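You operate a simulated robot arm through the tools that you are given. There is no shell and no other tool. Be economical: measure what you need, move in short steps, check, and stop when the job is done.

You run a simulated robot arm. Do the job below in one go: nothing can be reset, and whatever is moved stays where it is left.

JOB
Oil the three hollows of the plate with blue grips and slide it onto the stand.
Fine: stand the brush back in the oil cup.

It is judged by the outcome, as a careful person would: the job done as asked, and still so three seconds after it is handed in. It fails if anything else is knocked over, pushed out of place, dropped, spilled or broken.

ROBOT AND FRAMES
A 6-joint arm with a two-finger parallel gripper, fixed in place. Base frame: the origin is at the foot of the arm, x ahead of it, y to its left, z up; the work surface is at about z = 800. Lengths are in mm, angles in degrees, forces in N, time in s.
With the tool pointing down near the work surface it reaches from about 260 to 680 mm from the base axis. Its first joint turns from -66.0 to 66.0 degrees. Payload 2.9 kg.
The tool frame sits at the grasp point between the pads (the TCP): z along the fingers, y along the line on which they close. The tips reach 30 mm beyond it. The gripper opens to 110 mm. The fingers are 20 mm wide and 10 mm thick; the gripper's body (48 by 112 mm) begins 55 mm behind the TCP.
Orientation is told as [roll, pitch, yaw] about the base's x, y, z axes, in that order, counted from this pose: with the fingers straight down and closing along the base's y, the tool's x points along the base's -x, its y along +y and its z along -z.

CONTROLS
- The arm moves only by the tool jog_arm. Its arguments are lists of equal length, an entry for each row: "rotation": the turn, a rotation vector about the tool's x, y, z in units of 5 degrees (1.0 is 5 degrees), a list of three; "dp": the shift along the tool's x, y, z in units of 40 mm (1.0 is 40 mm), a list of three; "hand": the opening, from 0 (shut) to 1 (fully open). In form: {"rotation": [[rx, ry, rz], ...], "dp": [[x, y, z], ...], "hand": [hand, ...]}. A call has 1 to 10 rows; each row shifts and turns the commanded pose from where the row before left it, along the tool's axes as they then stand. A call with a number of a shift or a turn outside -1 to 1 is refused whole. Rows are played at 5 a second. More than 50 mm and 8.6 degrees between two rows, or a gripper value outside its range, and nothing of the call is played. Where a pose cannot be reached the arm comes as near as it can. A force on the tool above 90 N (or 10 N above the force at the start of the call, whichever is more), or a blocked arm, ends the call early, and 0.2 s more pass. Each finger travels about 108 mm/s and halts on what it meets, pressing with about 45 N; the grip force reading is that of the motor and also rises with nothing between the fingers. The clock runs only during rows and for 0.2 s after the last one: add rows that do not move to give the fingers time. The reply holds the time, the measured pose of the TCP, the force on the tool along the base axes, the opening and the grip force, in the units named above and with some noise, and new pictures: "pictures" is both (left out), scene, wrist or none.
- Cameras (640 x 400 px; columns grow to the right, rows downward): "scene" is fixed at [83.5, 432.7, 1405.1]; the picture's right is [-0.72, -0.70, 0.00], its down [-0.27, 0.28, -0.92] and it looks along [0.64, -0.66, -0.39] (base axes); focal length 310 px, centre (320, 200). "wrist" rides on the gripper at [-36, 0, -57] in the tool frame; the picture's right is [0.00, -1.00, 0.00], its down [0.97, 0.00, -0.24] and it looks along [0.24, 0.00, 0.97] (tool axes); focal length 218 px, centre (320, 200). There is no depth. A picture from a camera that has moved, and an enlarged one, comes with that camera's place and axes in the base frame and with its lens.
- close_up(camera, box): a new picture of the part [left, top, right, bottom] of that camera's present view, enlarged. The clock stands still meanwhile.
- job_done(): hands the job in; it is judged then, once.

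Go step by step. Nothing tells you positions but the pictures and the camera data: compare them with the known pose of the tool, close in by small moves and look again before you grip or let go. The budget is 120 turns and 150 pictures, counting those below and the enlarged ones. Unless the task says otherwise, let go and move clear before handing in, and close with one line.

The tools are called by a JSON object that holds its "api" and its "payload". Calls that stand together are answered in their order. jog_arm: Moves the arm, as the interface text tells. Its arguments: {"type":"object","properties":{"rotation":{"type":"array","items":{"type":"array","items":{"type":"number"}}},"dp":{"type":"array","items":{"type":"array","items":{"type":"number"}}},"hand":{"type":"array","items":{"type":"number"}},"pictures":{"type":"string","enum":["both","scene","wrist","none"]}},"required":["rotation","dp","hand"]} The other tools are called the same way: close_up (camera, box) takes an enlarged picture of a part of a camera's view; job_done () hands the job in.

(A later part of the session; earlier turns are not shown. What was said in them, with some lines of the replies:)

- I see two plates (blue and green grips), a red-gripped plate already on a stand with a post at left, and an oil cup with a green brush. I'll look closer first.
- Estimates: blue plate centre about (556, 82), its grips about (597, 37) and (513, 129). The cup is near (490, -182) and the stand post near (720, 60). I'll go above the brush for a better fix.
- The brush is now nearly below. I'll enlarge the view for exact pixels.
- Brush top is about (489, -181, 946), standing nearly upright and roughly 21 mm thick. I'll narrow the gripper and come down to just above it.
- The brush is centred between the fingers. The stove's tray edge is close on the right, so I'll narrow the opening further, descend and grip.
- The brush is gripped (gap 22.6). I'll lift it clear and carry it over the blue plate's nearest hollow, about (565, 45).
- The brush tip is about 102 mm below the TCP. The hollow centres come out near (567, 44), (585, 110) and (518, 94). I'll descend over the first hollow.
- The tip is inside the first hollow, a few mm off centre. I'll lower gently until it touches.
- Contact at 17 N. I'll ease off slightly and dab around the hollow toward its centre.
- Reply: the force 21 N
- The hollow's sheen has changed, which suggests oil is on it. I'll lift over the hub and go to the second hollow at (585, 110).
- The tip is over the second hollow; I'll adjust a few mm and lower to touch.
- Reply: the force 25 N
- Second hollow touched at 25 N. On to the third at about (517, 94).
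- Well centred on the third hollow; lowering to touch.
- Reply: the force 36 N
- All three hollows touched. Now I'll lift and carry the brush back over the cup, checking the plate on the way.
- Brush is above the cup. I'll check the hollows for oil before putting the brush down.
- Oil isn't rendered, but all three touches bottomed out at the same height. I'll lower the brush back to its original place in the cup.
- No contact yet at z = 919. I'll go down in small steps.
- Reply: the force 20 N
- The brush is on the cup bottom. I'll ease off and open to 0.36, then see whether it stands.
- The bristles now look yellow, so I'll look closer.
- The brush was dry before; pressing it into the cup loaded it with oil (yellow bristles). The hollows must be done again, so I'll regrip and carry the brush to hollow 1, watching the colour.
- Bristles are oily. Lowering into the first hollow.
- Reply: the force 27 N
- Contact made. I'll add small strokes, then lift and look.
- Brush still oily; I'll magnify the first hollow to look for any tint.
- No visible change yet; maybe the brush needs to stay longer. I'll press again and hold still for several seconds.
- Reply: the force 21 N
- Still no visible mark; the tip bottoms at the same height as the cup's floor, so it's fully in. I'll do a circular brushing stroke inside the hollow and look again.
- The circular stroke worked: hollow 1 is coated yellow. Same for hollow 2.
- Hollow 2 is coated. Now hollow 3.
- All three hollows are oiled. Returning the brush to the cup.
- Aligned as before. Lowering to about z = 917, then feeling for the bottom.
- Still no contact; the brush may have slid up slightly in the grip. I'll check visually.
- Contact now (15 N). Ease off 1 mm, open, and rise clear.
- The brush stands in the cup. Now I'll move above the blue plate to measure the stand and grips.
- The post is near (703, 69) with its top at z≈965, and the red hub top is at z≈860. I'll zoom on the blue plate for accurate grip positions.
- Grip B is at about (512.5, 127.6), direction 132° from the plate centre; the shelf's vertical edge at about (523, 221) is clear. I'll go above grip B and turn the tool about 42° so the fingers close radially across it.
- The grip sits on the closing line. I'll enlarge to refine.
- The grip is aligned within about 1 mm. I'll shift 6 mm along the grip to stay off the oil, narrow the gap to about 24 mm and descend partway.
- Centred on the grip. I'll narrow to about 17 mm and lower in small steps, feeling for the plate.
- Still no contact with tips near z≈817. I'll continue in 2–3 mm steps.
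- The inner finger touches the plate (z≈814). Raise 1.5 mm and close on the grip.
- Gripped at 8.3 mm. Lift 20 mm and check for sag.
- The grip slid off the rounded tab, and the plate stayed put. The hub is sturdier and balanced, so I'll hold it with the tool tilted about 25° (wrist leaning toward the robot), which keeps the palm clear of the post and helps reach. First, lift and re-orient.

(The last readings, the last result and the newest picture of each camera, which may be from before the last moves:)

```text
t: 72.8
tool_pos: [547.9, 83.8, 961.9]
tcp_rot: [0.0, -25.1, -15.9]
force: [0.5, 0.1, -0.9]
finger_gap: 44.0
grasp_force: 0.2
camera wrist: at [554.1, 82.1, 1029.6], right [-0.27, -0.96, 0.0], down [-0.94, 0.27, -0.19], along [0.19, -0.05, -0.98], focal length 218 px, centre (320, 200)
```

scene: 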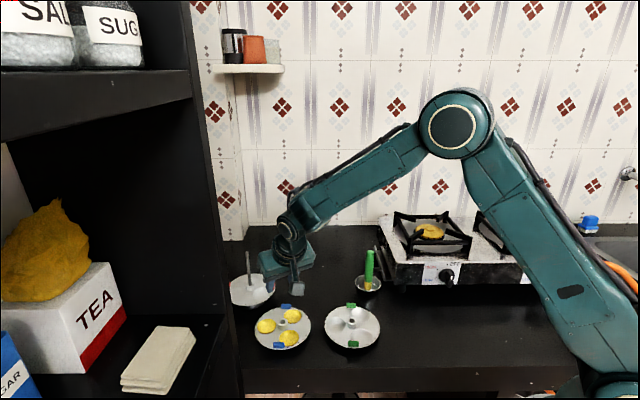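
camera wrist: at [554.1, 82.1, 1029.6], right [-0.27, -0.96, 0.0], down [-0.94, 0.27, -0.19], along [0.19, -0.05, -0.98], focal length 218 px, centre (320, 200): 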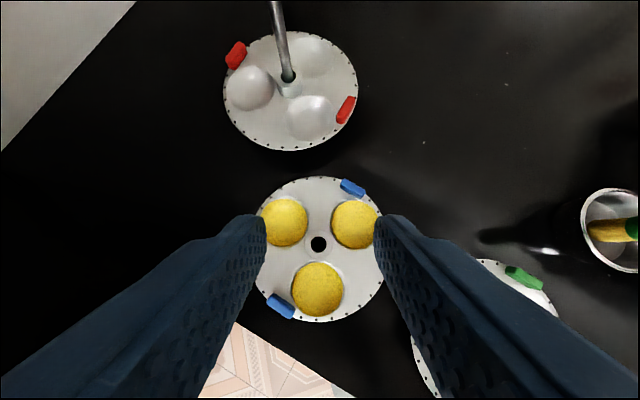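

Good view: the hub is centred between the fingers and the hollows are symmetric to them. Descend vertically partway.

{"api": "jog_arm", "payload": {"rotation": [[0, 0, 0], [0, 0, 0], [0, 0, 0], [0, 0, 0]], "dp": [[0.33, 0.03, 0.6], [0.29, 0, 0.62], [0.29, 0, 0.62], [0, 0, 0]], "hand": [0.4, 0.4, 0.4, 0.4]}}

{"api": "close_up", "payload": {"camera": "wrist", "box": [220, 120, 420, 245]}}

{"api": "close_up", "payload": {"camera": "scene", "box": [235, 270, 345, 360]}}

```text
t: 73.8
tool_pos: [545.6, 85.1, 880.1]
tcp_rot: [0.0, -25.0, -15.9]
force: [0.0, 0.3, 0.2]
finger_gap: 44.1
grasp_force: 0.0
camera wrist: at [551.9, 84.5, 946.7], right [-0.27, -0.96, 0.0], down [-0.94, 0.27, -0.19], along [0.19, -0.05, -0.98], focal length 218 px, centre (320, 200)
```

scene: 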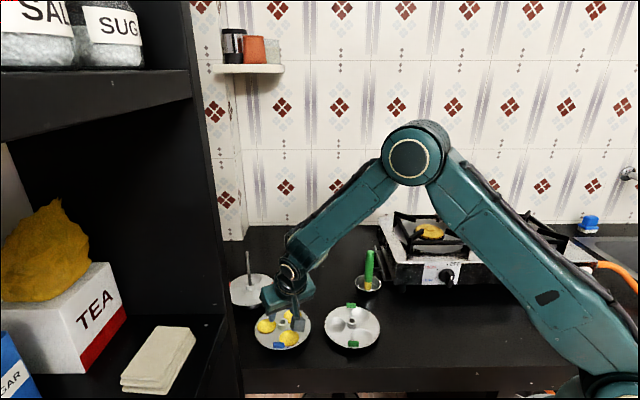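
wrist: 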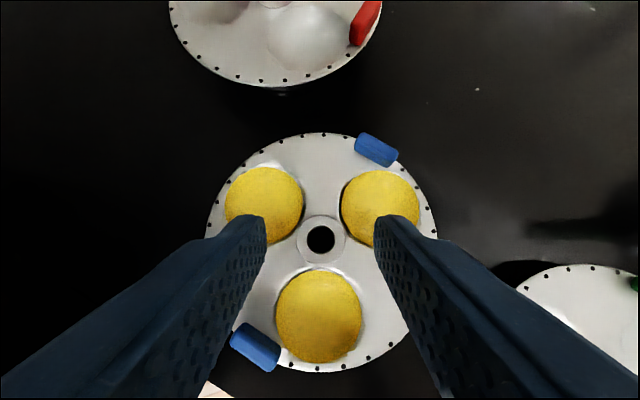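

```text
3.20 times, centred on (320, 182) of wrist
camera zoom: at [551.9, 84.5, 946.7], right [-0.27, -0.96, 0.0], down [-0.94, 0.27, -0.19], along [0.19, -0.05, -0.98], focal length 698 px, centre (320, 256)
```

zoom: 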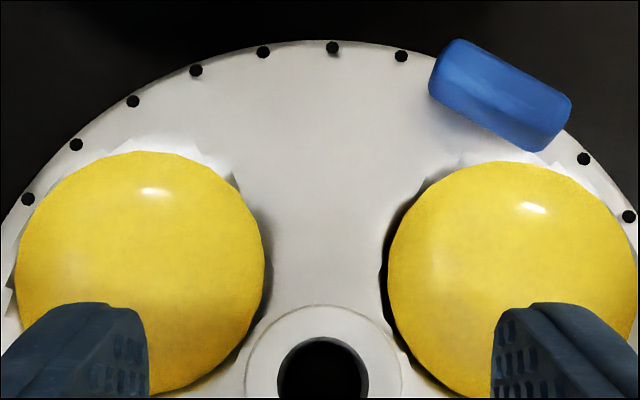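

```text
4.44 times, centred on (290, 315) of scene
camera zoom: at [83.5, 432.7, 1405.1], right [-0.72, -0.7, 0.0], down [-0.27, 0.28, -0.92], along [0.64, -0.66, -0.39], focal length 1380 px, centre (453, -311)
```

zoom: 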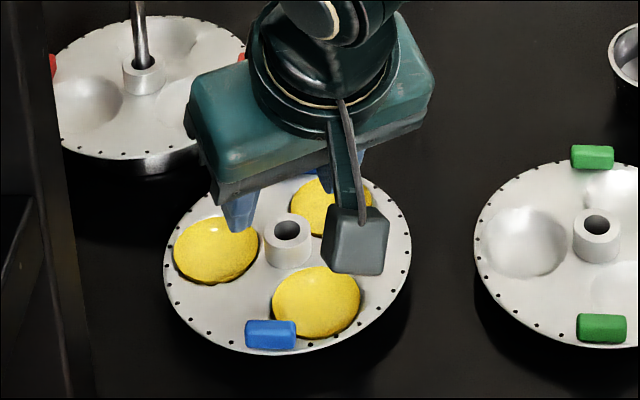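

Hub is centred and about 9 mm outward of the TCP, as wanted. Narrow to 36 mm and descend, watching force.

{"api": "jog_arm", "payload": {"rotation": [[0, 0, 0], [0, 0, 0], [0, 0, 0], [0, 0, 0], [0, 0, 0]], "dp": [[0, 0, 0], [0.106, 0, 0.227], [0.106, 0, 0.227], [0.053, 0, 0.113], [0, 0, 0]], "hand": [0.34, 0.34, 0.34, 0.34, 0.34], "pictures": "none"}}

{"api": "close_up", "payload": {"camera": "scene", "box": [235, 270, 345, 360]}}

{"api": "close_up", "payload": {"camera": "wrist", "box": [220, 140, 420, 265]}}

```text
t: 75.0
tool_pos: [545.2, 85.1, 855.0]
tcp_rot: [0.0, -25.0, -15.8]
force: [0.7, -0.5, -0.6]
finger_gap: 37.4
grasp_force: 0.1
```

```text
4.44 times, centred on (290, 315) of scene
camera zoom: at [83.5, 432.7, 1405.1], right [-0.72, -0.7, 0.0], down [-0.27, 0.28, -0.92], along [0.64, -0.66, -0.39], focal length 1380 px, centre (453, -311)
```

zoom: 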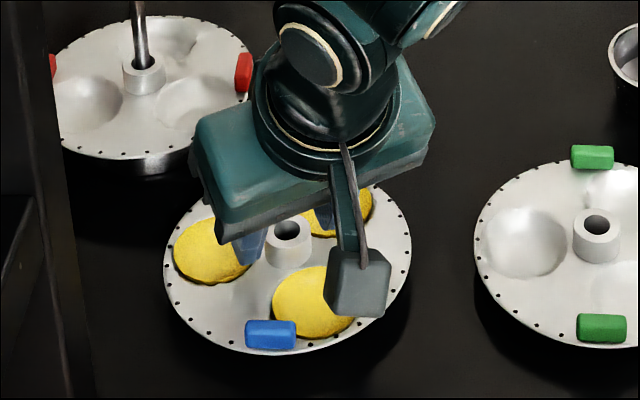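

```text
3.20 times, centred on (320, 202) of wrist
camera zoom: at [552.2, 84.0, 921.8], right [-0.27, -0.96, 0.0], down [-0.94, 0.27, -0.19], along [0.19, -0.05, -0.98], focal length 698 px, centre (320, 192)
```

zoom: 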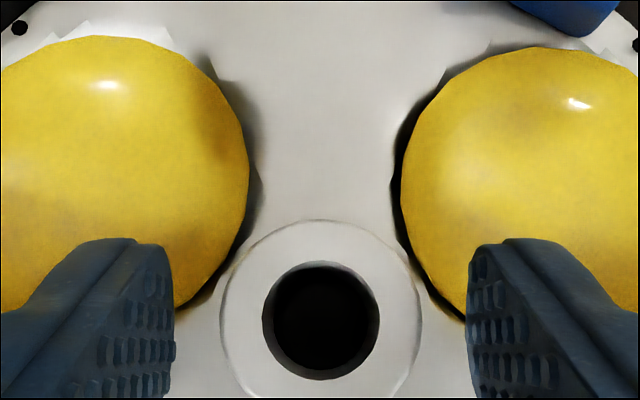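

{"api": "jog_arm", "payload": {"rotation": [[0, 0, 0], [0, 0, 0], [0, 0, 0], [0, 0, 0]], "dp": [[0.03, 0, 0.06], [0.025, 0, 0.05], [0.015, 0, 0.03], [0, 0, 0]], "hand": [0.34, 0.34, 0.34, 0.34], "pictures": "none"}}

{"api": "close_up", "payload": {"camera": "wrist", "box": [220, 140, 420, 265]}}

```text
t: 76.0
tool_pos: [545.3, 84.9, 848.1]
tcp_rot: [0.0, -25.0, -15.8]
force: [-0.6, 0.6, 2.6]
finger_gap: 37.3
grasp_force: 0.1
```

```text
3.20 times, centred on (320, 202) of wrist
camera zoom: at [552.7, 83.7, 915.7], right [-0.27, -0.96, 0.0], down [-0.94, 0.27, -0.19], along [0.19, -0.05, -0.98], focal length 698 px, centre (320, 192)
```

zoom: 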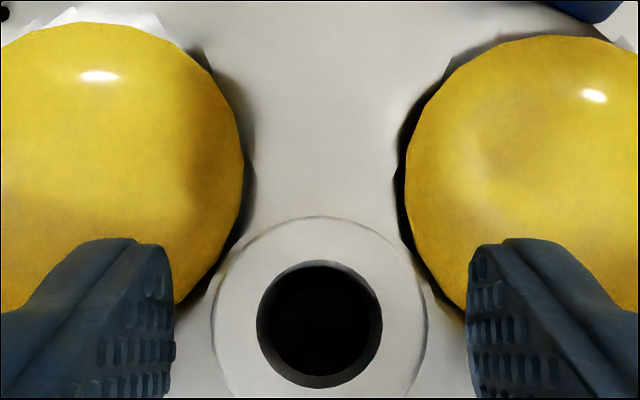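

Just touching the plate. Closing on the hub.

{"api": "jog_arm", "payload": {"rotation": [[0, 0, 0], [0, 0, 0], [0, 0, 0], [0, 0, 0], [0, 0, 0]], "dp": [[-0.01, 0, -0.02], [0, 0, 0], [0, 0, 0], [0, 0, 0], [0, 0, 0]], "hand": [0.28, 0.2, 0.1, 0.1, 0.1], "pictures": "none"}}

{"api": "jog_arm", "payload": {"rotation": [[0, 0, 0], [0, 0, 0], [0, 0, 0], [0, 0, 0], [0, 0, 0]], "dp": [[-0.03, 0, -0.06], [-0.05, 0, -0.11], [-0.1, 0, -0.22], [-0.1, 0, -0.22], [0, 0, 0]], "hand": [0.1, 0.1, 0.1, 0.1, 0.1]}}

{"api": "close_up", "payload": {"camera": "scene", "box": [235, 270, 345, 360]}}

```text
t: 77.2
tool_pos: [545.2, 84.4, 850.0]
tcp_rot: [0.0, -25.0, -16.0]
force: [-0.5, -0.2, 0.6]
finger_gap: 34.3
grasp_force: 45.3
```

```text
t: 78.4
tool_pos: [544.3, 85.4, 876.8]
tcp_rot: [0.0, -25.0, -15.9]
force: [-0.9, -0.1, -1.2]
finger_gap: 34.5
grasp_force: 44.8
camera wrist: at [551.7, 84.1, 943.7], right [-0.27, -0.96, 0.0], down [-0.94, 0.27, -0.19], along [0.18, -0.05, -0.98], focal length 218 px, centre (320, 200)
```

scene: 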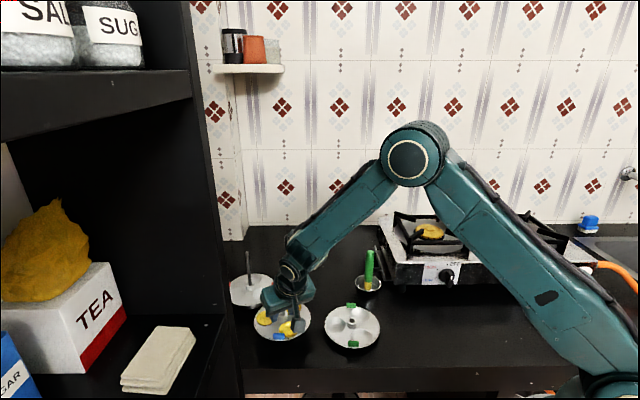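
wrist: 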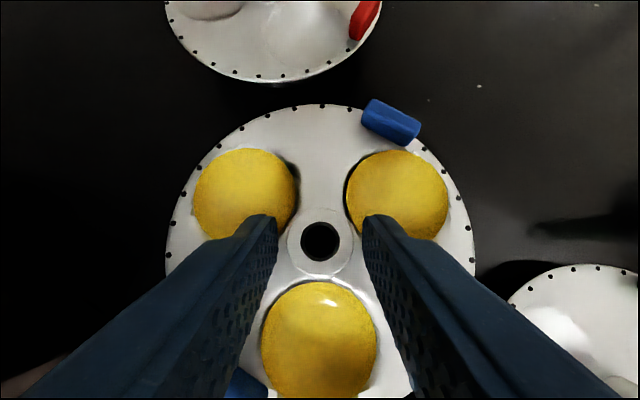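

```text
4.44 times, centred on (290, 315) of scene
camera zoom: at [83.5, 432.7, 1405.1], right [-0.72, -0.7, 0.0], down [-0.27, 0.28, -0.92], along [0.64, -0.66, -0.39], focal length 1380 px, centre (453, -311)
```

zoom: 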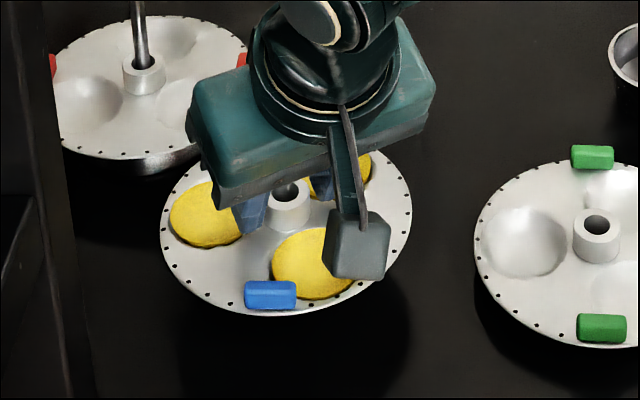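

The plate is lifted, level and firmly held. Now lift it above the post top.

{"api": "jog_arm", "payload": {"rotation": [[0, 0, 0], [0, 0, 0], [0, 0, 0], [0, 0, 0], [0, 0, 0], [0, 0, 0], [0, 0, 0]], "dp": [[-0.27, 0, -0.58], [-0.27, 0, -0.58], [-0.27, 0, -0.58], [-0.27, 0, -0.58], [-0.27, 0, -0.58], [-0.27, 0, -0.58], [0, 0, 0]], "hand": [0.1, 0.1, 0.1, 0.1, 0.1, 0.1, 0.1]}}

{"api": "close_up", "payload": {"camera": "wrist", "box": [220, 0, 460, 150]}}

{"api": "close_up", "payload": {"camera": "scene", "box": [215, 220, 345, 330]}}

```text
t: 80.0
tool_pos: [544.1, 86.0, 1029.8]
tcp_rot: [0.0, -25.0, -15.9]
force: [-0.7, -0.7, -0.1]
finger_gap: 34.2
grasp_force: 45.0
camera wrist: at [552.6, 83.9, 1097.4], right [-0.27, -0.96, 0.0], down [-0.94, 0.27, -0.19], along [0.19, -0.05, -0.98], focal length 218 px, centre (320, 200)
```

scene: 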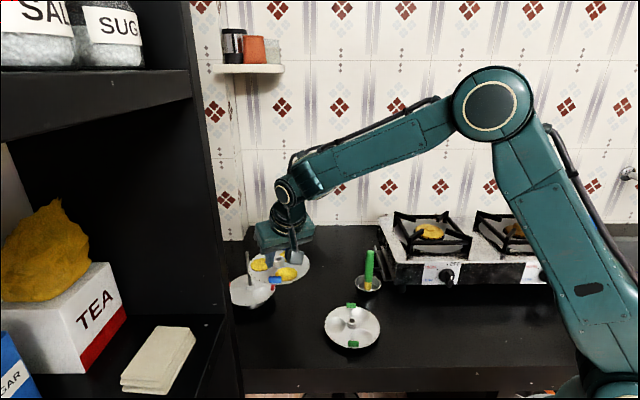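
wrist: 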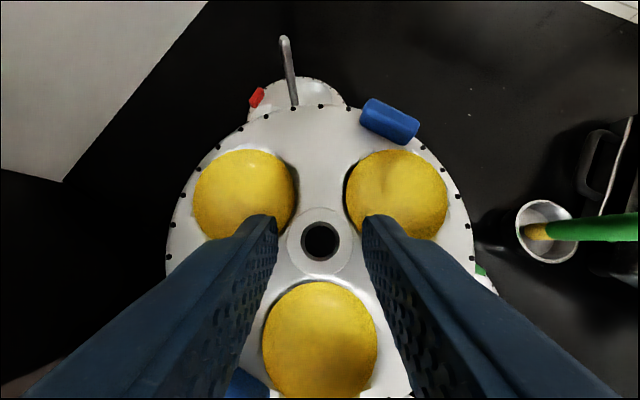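

```text
2.67 times, centred on (340, 75) of wrist
camera zoom: at [552.6, 83.9, 1097.4], right [-0.27, -0.96, 0.0], down [-0.94, 0.27, -0.19], along [0.19, -0.05, -0.98], focal length 582 px, centre (267, 533)
```

zoom: 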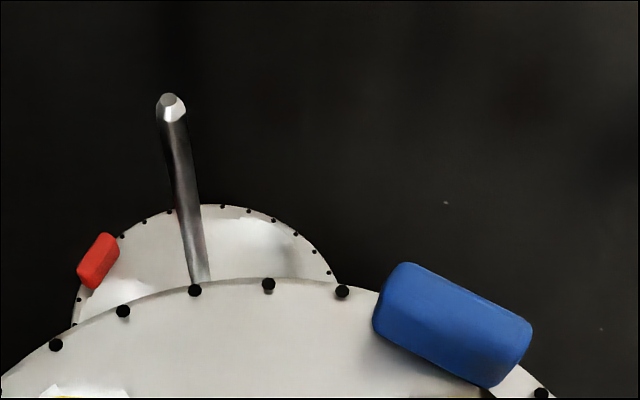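

```text
3.64 times, centred on (280, 275) of scene
camera zoom: at [83.5, 432.7, 1405.1], right [-0.72, -0.7, 0.0], down [-0.27, 0.28, -0.92], along [0.64, -0.66, -0.39], focal length 1129 px, centre (466, -73)
```

zoom: 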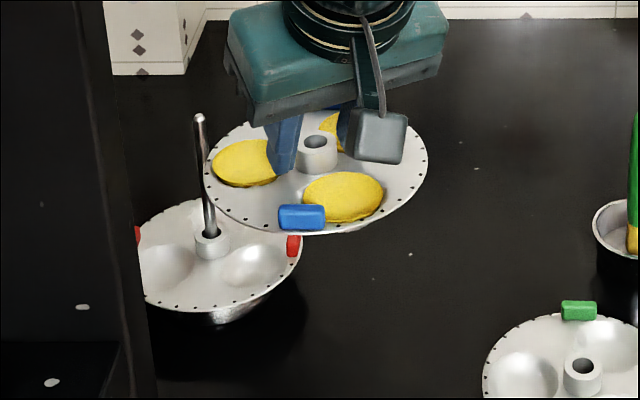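

Post top is at roughly (701, 69, 964). I'll move the hub over it in gentle rows.

{"api": "jog_arm", "payload": {"rotation": [[0, 0, 0], [0, 0, 0], [0, 0, 0], [0, 0, 0], [0, 0, 0], [0, 0, 0], [0, 0, 0]], "dp": [[-0.547, 0.11, 0.255], [-0.547, 0.11, 0.255], [-0.547, 0.11, 0.255], [-0.547, 0.11, 0.255], [-0.547, 0.11, 0.255], [-0.547, 0.11, 0.255], [0, 0, 0]], "hand": [0.1, 0.1, 0.1, 0.1, 0.1, 0.1, 0.1]}}

{"api": "close_up", "payload": {"camera": "wrist", "box": [270, 190, 370, 260]}}

{"api": "close_up", "payload": {"camera": "scene", "box": [205, 200, 305, 300]}}

```text
t: 81.6
tool_pos: [691.7, 70.4, 1030.6]
tcp_rot: [0.0, -25.0, -15.9]
force: [-0.4, 0.0, -0.4]
finger_gap: 34.0
grasp_force: 44.4
camera wrist: at [700.1, 68.9, 1098.0], right [-0.27, -0.96, 0.0], down [-0.94, 0.27, -0.19], along [0.18, -0.05, -0.98], focal length 218 px, centre (320, 200)
```

scene: 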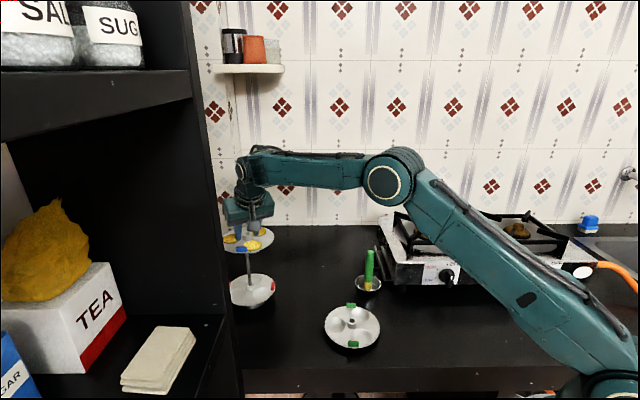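
wrist: 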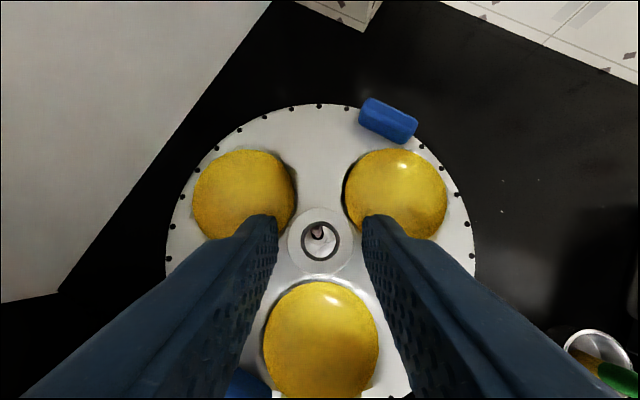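

```text
5.71 times, centred on (320, 225) of wrist
camera zoom: at [700.1, 68.9, 1098.0], right [-0.27, -0.96, 0.0], down [-0.94, 0.27, -0.19], along [0.18, -0.05, -0.98], focal length 1247 px, centre (320, 57)
```

zoom: 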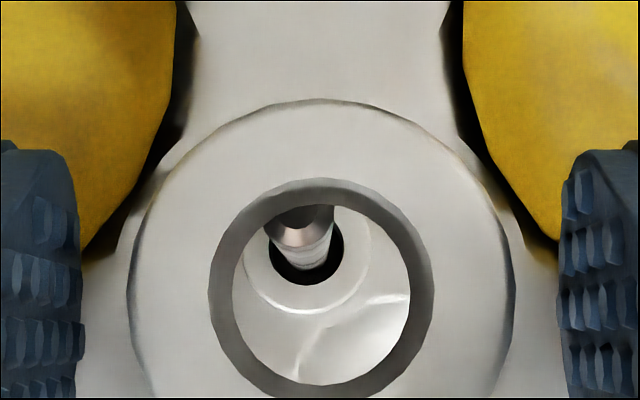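

```text
4.00 times, centred on (255, 250) of scene
camera zoom: at [83.6, 432.7, 1405.1], right [-0.72, -0.7, 0.0], down [-0.27, 0.28, -0.92], along [0.64, -0.66, -0.39], focal length 1242 px, centre (580, 0)
```

zoom: 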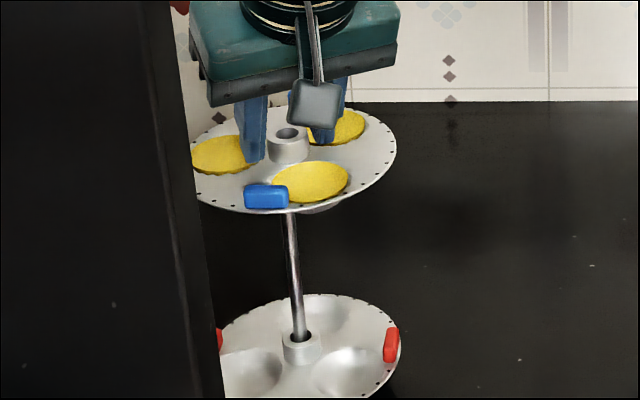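

I can see the post through the hub hole; it needs about 7.5 mm further outward and 2 mm to the left. Adjusting.

{"api": "jog_arm", "payload": {"rotation": [[0, 0, 0], [0, 0, 0], [0, 0, 0]], "dp": [[-0.085, 0.027, 0.04], [-0.085, 0.027, 0.04], [0, 0, 0]], "hand": [0.1, 0.1, 0.1], "pictures": "none"}}

{"api": "close_up", "payload": {"camera": "wrist", "box": [280, 200, 360, 270]}}

```text
t: 82.4
tool_pos: [700.8, 70.9, 1031.0]
tcp_rot: [0.0, -25.0, -15.9]
force: [0.2, 0.0, -0.4]
finger_gap: 34.1
grasp_force: 45.0
```

```text
5.71 times, centred on (320, 235) of wrist
camera zoom: at [707.7, 69.5, 1097.3], right [-0.27, -0.96, 0.0], down [-0.94, 0.27, -0.19], along [0.19, -0.05, -0.98], focal length 1247 px, centre (320, 0)
```

zoom: 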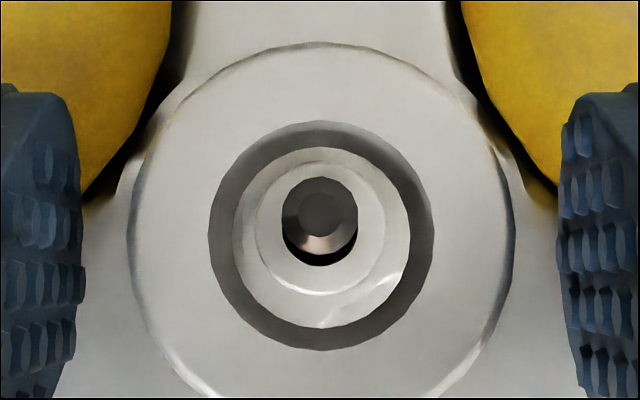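

Nearly concentric; 3 mm further outward, then lower 30 mm so the post enters the hub.

{"api": "jog_arm", "payload": {"rotation": [[0, 0, 0], [0, 0, 0], [0, 0, 0], [0, 0, 0], [0, 0, 0], [0, 0, 0]], "dp": [[-0.068, 0, 0.032], [0, 0, 0], [0.06, 0, 0.13], [0.06, 0, 0.13], [0.08, 0, 0.17], [0, 0, 0]], "hand": [0.1, 0.1, 0.1, 0.1, 0.1, 0.1], "pictures": "none"}}

{"api": "close_up", "payload": {"camera": "wrist", "box": [280, 200, 360, 270]}}

{"api": "close_up", "payload": {"camera": "scene", "box": [205, 200, 305, 300]}}

```text
t: 83.8
tool_pos: [702.9, 69.8, 1010.8]
tcp_rot: [0.0, -25.0, -15.9]
force: [1.0, -0.7, -0.7]
finger_gap: 34.0
grasp_force: 44.9
```

```text
5.71 times, centred on (320, 235) of wrist
camera zoom: at [710.5, 68.1, 1077.4], right [-0.27, -0.96, 0.0], down [-0.94, 0.27, -0.19], along [0.19, -0.05, -0.98], focal length 1247 px, centre (320, 0)
```

zoom: 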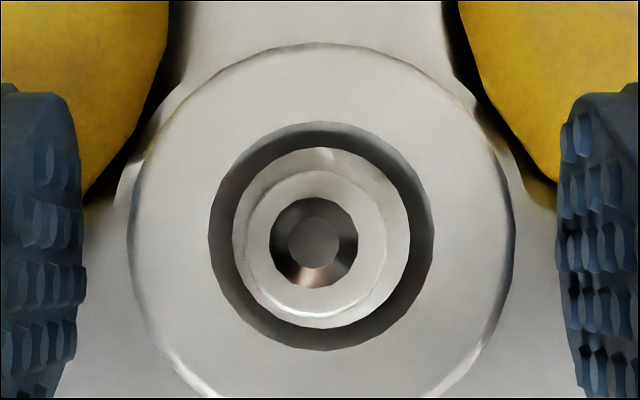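

```text
4.00 times, centred on (255, 250) of scene
camera zoom: at [83.5, 432.7, 1405.1], right [-0.72, -0.7, 0.0], down [-0.27, 0.28, -0.92], along [0.64, -0.66, -0.39], focal length 1242 px, centre (580, 0)
```

zoom: 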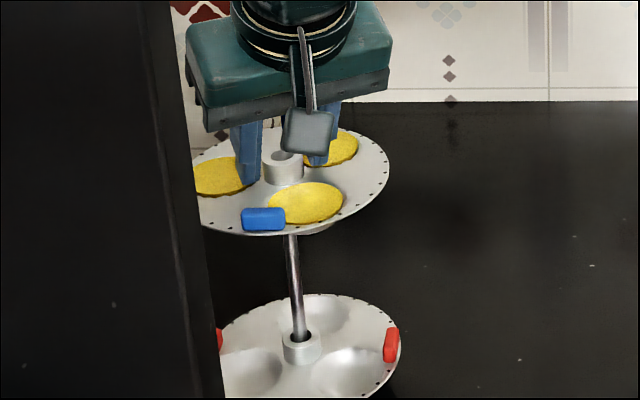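

Post is centred in the hub. Lowering further along it, checking force.

{"api": "jog_arm", "payload": {"rotation": [[0, 0, 0], [0, 0, 0], [0, 0, 0], [0, 0, 0], [0, 0, 0]], "dp": [[0.1, 0.015, 0.22], [0.1, 0, 0.22], [0.1, 0, 0.22], [0.1, 0, 0.22], [0, 0, 0]], "hand": [0.1, 0.1, 0.1, 0.1, 0.1], "pictures": "none"}}

{"api": "close_up", "payload": {"camera": "wrist", "box": [220, 150, 420, 290]}}

{"api": "close_up", "payload": {"camera": "scene", "box": [205, 210, 305, 310]}}

```text
t: 85.0
tool_pos: [703.0, 70.9, 971.0]
tcp_rot: [0.0, -25.1, -15.8]
force: [0.0, 0.4, -1.6]
finger_gap: 33.5
grasp_force: 44.7
```

```text
2.86 times, centred on (320, 220) of wrist
camera zoom: at [710.7, 69.2, 1038.3], right [-0.27, -0.96, 0.0], down [-0.94, 0.27, -0.19], along [0.19, -0.05, -0.98], focal length 624 px, centre (320, 143)
```

zoom: 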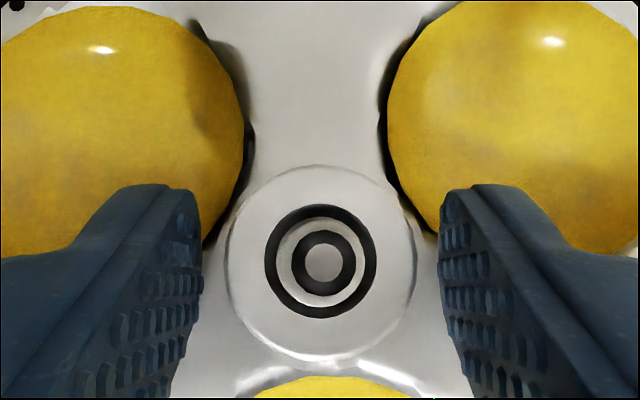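

```text
4.00 times, centred on (255, 260) of scene
camera zoom: at [83.5, 432.7, 1405.1], right [-0.72, -0.7, 0.0], down [-0.27, 0.28, -0.92], along [0.64, -0.66, -0.39], focal length 1242 px, centre (580, -40)
```

zoom: 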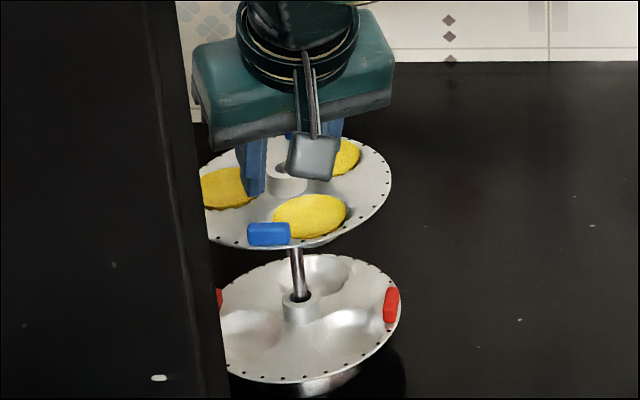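

Threading cleanly. Another 40 mm.

{"api": "jog_arm", "payload": {"rotation": [[0, 0, 0], [0, 0, 0], [0, 0, 0], [0, 0, 0], [0, 0, 0]], "dp": [[0.1, 0, 0.22], [0.1, 0, 0.22], [0.1, 0, 0.22], [0.1, 0, 0.22], [0, 0, 0]], "hand": [0.1, 0.1, 0.1, 0.1, 0.1], "pictures": "none"}}

{"api": "close_up", "payload": {"camera": "wrist", "box": [220, 150, 420, 290]}}

{"api": "close_up", "payload": {"camera": "scene", "box": [205, 210, 305, 310]}}

```text
t: 86.2
tool_pos: [703.9, 70.1, 933.0]
tcp_rot: [0.1, -25.0, -15.9]
force: [-0.2, 0.2, -0.9]
finger_gap: 33.8
grasp_force: 44.5
```

```text
2.86 times, centred on (320, 220) of wrist
camera zoom: at [710.7, 69.2, 1000.6], right [-0.27, -0.96, 0.0], down [-0.94, 0.27, -0.19], along [0.19, -0.05, -0.98], focal length 624 px, centre (320, 143)
```

zoom: 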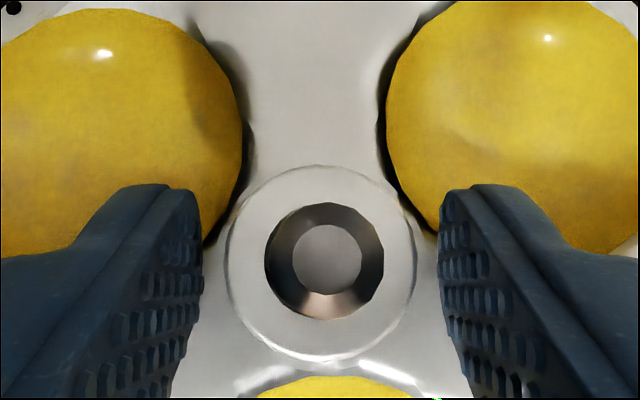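

```text
4.00 times, centred on (255, 260) of scene
camera zoom: at [83.5, 432.7, 1405.1], right [-0.72, -0.7, 0.0], down [-0.27, 0.28, -0.92], along [0.64, -0.66, -0.39], focal length 1242 px, centre (580, -40)
```

zoom: 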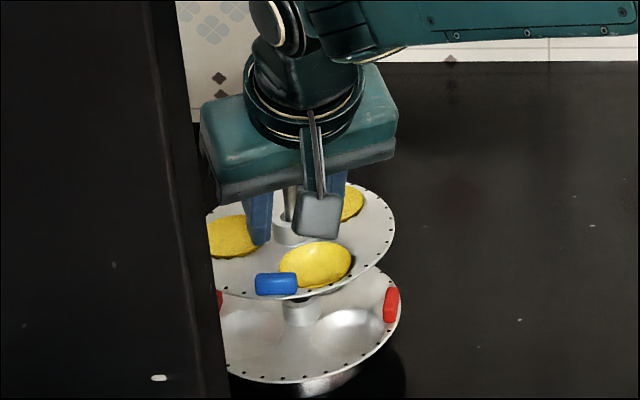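

About 35 mm to go; post top is nearing the wrist camera, so I'll go in smaller steps.

{"api": "jog_arm", "payload": {"rotation": [[0, 0, 0], [0, 0, 0], [0, 0, 0], [0, 0, 0]], "dp": [[0.07, 0, 0.15], [0.07, 0, 0.15], [0.05, 0, 0.1], [0, 0, 0]], "hand": [0.1, 0.1, 0.1, 0.1], "pictures": "none"}}

{"api": "close_up", "payload": {"camera": "wrist", "box": [220, 150, 420, 290]}}

{"api": "close_up", "payload": {"camera": "scene", "box": [215, 230, 295, 310]}}

```text
t: 87.2
tool_pos: [702.5, 72.5, 914.7]
tcp_rot: [0.1, -25.0, -16.0]
force: [-0.6, 0.1, -0.7]
finger_gap: 33.3
grasp_force: 45.2
```

```text
2.86 times, centred on (320, 220) of wrist
camera zoom: at [710.0, 69.4, 983.0], right [-0.27, -0.96, 0.0], down [-0.94, 0.27, -0.19], along [0.18, -0.05, -0.98], focal length 624 px, centre (320, 143)
```

zoom: 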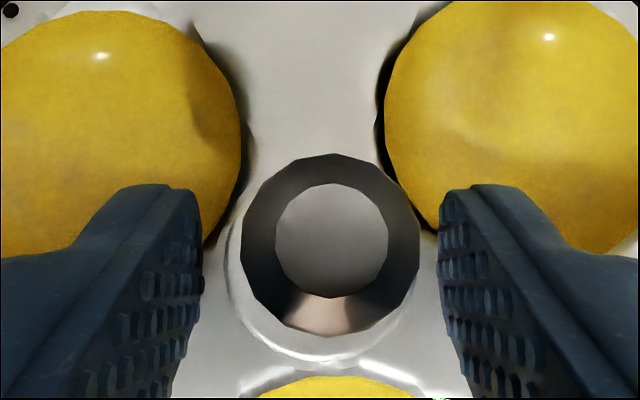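

```text
5.00 times, centred on (255, 270) of scene
camera zoom: at [83.5, 432.7, 1405.1], right [-0.72, -0.7, 0.0], down [-0.27, 0.28, -0.92], along [0.64, -0.66, -0.39], focal length 1552 px, centre (645, -150)
```

zoom: 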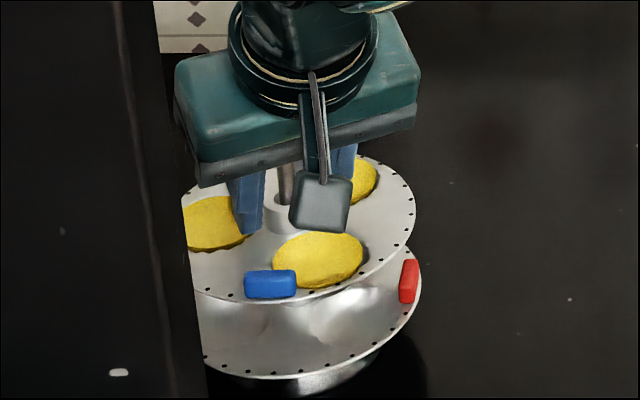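

{"api": "jog_arm", "payload": {"rotation": [[0, 0, 0], [0, 0, 0], [0, 0, 0], [0, 0, 0]], "dp": [[0.042, 0, 0.09], [0.042, 0, 0.09], [0, 0, 0], [0, 0, 0]], "hand": [0.1, 0.1, 0.1, 0.1], "pictures": "none"}}

{"api": "jog_arm", "payload": {"rotation": [[0, 0, 0], [0, 0, 0], [0, 0, 0]], "dp": [[0.031, 0, 0.068], [0, 0, 0], [0, 0, 0]], "hand": [0.1, 0.1, 0.1], "pictures": "none"}}

{"api": "close_up", "payload": {"camera": "scene", "box": [215, 240, 295, 320]}}

{"api": "close_up", "payload": {"camera": "wrist", "box": [220, 150, 420, 290]}}

```text
t: 88.2
tool_pos: [703.2, 71.8, 906.2]
tcp_rot: [0.1, -25.0, -15.9]
force: [-0.9, -0.6, -1.0]
finger_gap: 33.7
grasp_force: 45.7
```

```text
t: 89.0
tool_pos: [701.9, 71.3, 905.4]
tcp_rot: [0.0, -24.9, -15.7]
force: [0.5, -0.7, -1.4]
finger_gap: 25.0
grasp_force: 44.6
```

```text
5.00 times, centred on (255, 280) of scene
camera zoom: at [83.5, 432.7, 1405.1], right [-0.72, -0.7, 0.0], down [-0.27, 0.28, -0.92], along [0.64, -0.66, -0.39], focal length 1552 px, centre (645, -200)
```

zoom: 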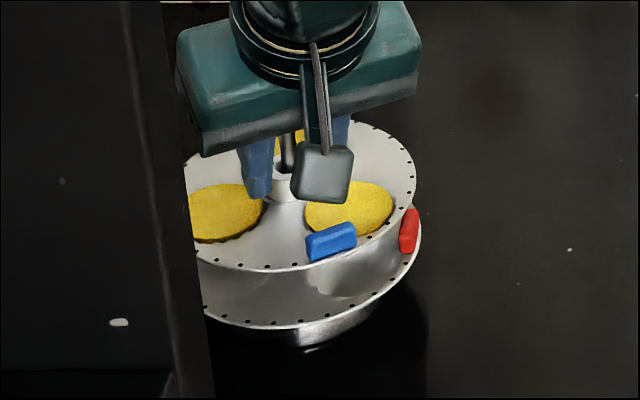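

```text
2.86 times, centred on (320, 220) of wrist
camera zoom: at [709.9, 69.8, 972.1], right [-0.27, -0.96, 0.0], down [-0.94, 0.27, -0.19], along [0.18, -0.05, -0.98], focal length 624 px, centre (320, 143)
```

zoom: 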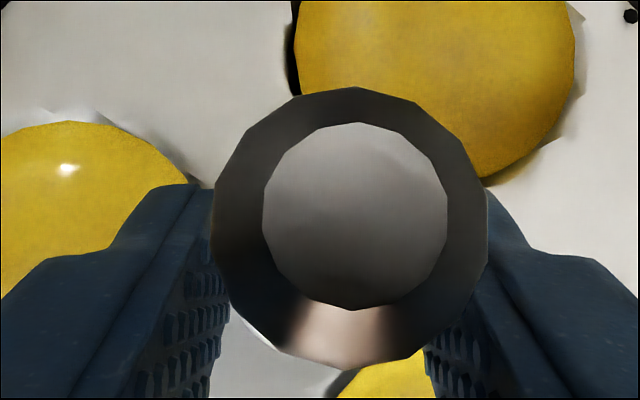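

The plate turned slightly and settled onto the hub, now around the post. I'll open the fingers a little and look.

{"api": "jog_arm", "payload": {"rotation": [[0, 0, 0], [0, 0, 0], [0, 0, 0], [0, 0, 0]], "dp": [[0, 0, 0], [0, 0, 0], [0, 0, 0], [0, 0, 0]], "hand": [0.27, 0.34, 0.4, 0.4], "pictures": "none"}}

{"api": "close_up", "payload": {"camera": "scene", "box": [215, 240, 295, 320]}}

{"api": "close_up", "payload": {"camera": "wrist", "box": [120, 50, 520, 300]}}

```text
t: 90.0
tool_pos: [702.2, 71.4, 905.4]
tcp_rot: [0.0, -25.0, -15.9]
force: [-0.6, 0.1, -0.1]
finger_gap: 44.1
grasp_force: 0.1
```

```text
5.00 times, centred on (255, 280) of scene
camera zoom: at [83.5, 432.7, 1405.1], right [-0.72, -0.7, 0.0], down [-0.27, 0.28, -0.92], along [0.64, -0.66, -0.39], focal length 1552 px, centre (645, -200)
```

zoom: 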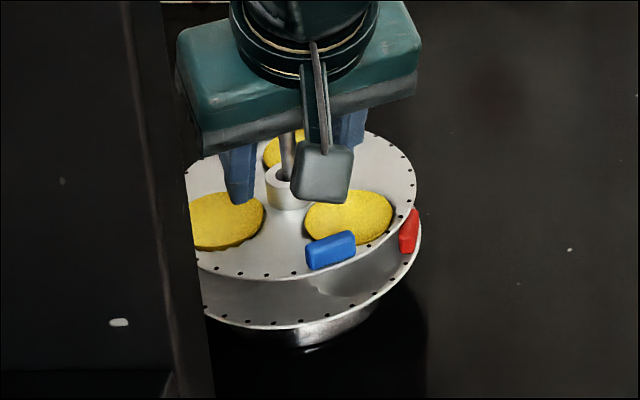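

```text
1.60 times, centred on (320, 175) of wrist
camera zoom: at [709.9, 69.8, 972.2], right [-0.27, -0.96, 0.0], down [-0.94, 0.27, -0.19], along [0.19, -0.05, -0.98], focal length 349 px, centre (320, 240)
```

zoom: 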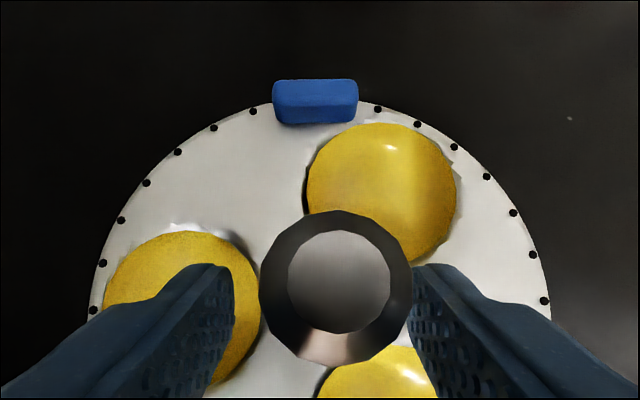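

Level and seated. Rise straight up clear of the post.

{"api": "jog_arm", "payload": {"rotation": [[0, 0, 0], [0, 0, 0], [0, 0, 0], [0, 0, 0], [0, 0, 0], [0, 0, 0], [0, 0, 0]], "dp": [[-0.1, 0, -0.22], [-0.2, 0, -0.43], [-0.3, 0, -0.64], [-0.3, 0, -0.64], [-0.3, 0, -0.64], [0.5, 0, -0.23], [0.7, 0, -0.33]], "hand": [0.4, 0.4, 0.4, 0.4, 0.4, 0.4, 0.4]}}

{"api": "close_up", "payload": {"camera": "scene", "box": [215, 235, 305, 325]}}

{"api": "close_up", "payload": {"camera": "wrist", "box": [180, 40, 460, 240]}}

```text
t: 91.6
tool_pos: [651.7, 84.2, 1017.0]
tcp_rot: [0.0, -25.0, -16.0]
force: [-0.5, 0.7, -0.3]
finger_gap: 43.7
grasp_force: 0.1
camera wrist: at [659.9, 83.1, 1085.5], right [-0.27, -0.96, 0.0], down [-0.94, 0.27, -0.19], along [0.19, -0.05, -0.98], focal length 218 px, centre (320, 200)
```

scene: 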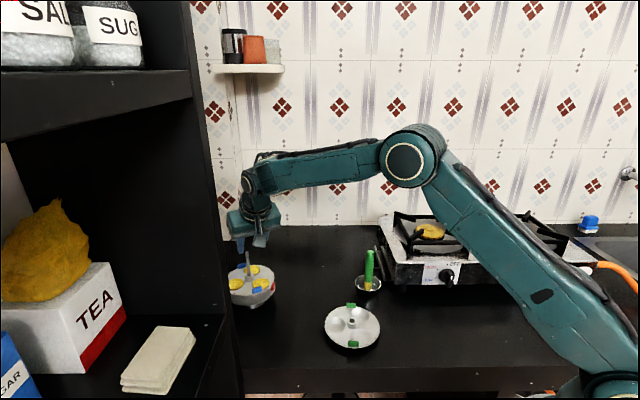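
wrist: 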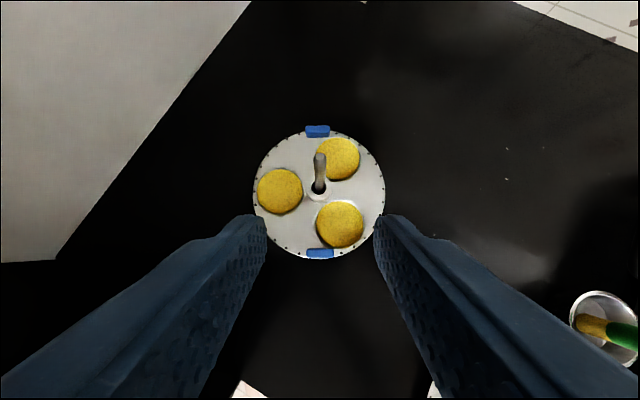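

```text
4.44 times, centred on (260, 280) of scene
camera zoom: at [83.6, 432.7, 1405.1], right [-0.72, -0.7, 0.0], down [-0.27, 0.28, -0.92], along [0.64, -0.66, -0.39], focal length 1380 px, centre (587, -156)
```

zoom: 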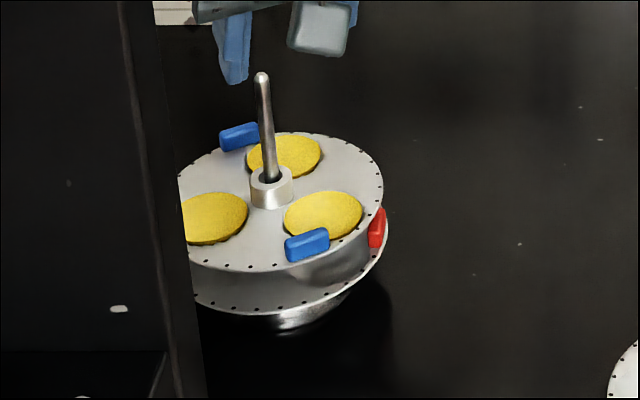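

```text
2.00 times, centred on (320, 140) of wrist
camera zoom: at [659.9, 83.1, 1085.5], right [-0.27, -0.96, 0.0], down [-0.94, 0.27, -0.19], along [0.19, -0.05, -0.98], focal length 436 px, centre (320, 320)
```

zoom: 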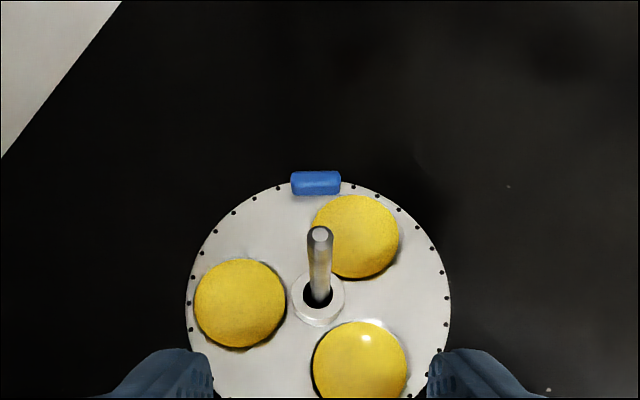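

The blue plate sits level on the stand, its three hollows are oiled, and the brush is standing in the cup. The arm is clear of everything, so I'm handing in.

{"api": "job_done", "payload": {}}

```text
The job is handed in.
```

The blue-grip plate has all three hollows oiled and sits level on the stand above the red plate. The brush is back standing in the oil cup.
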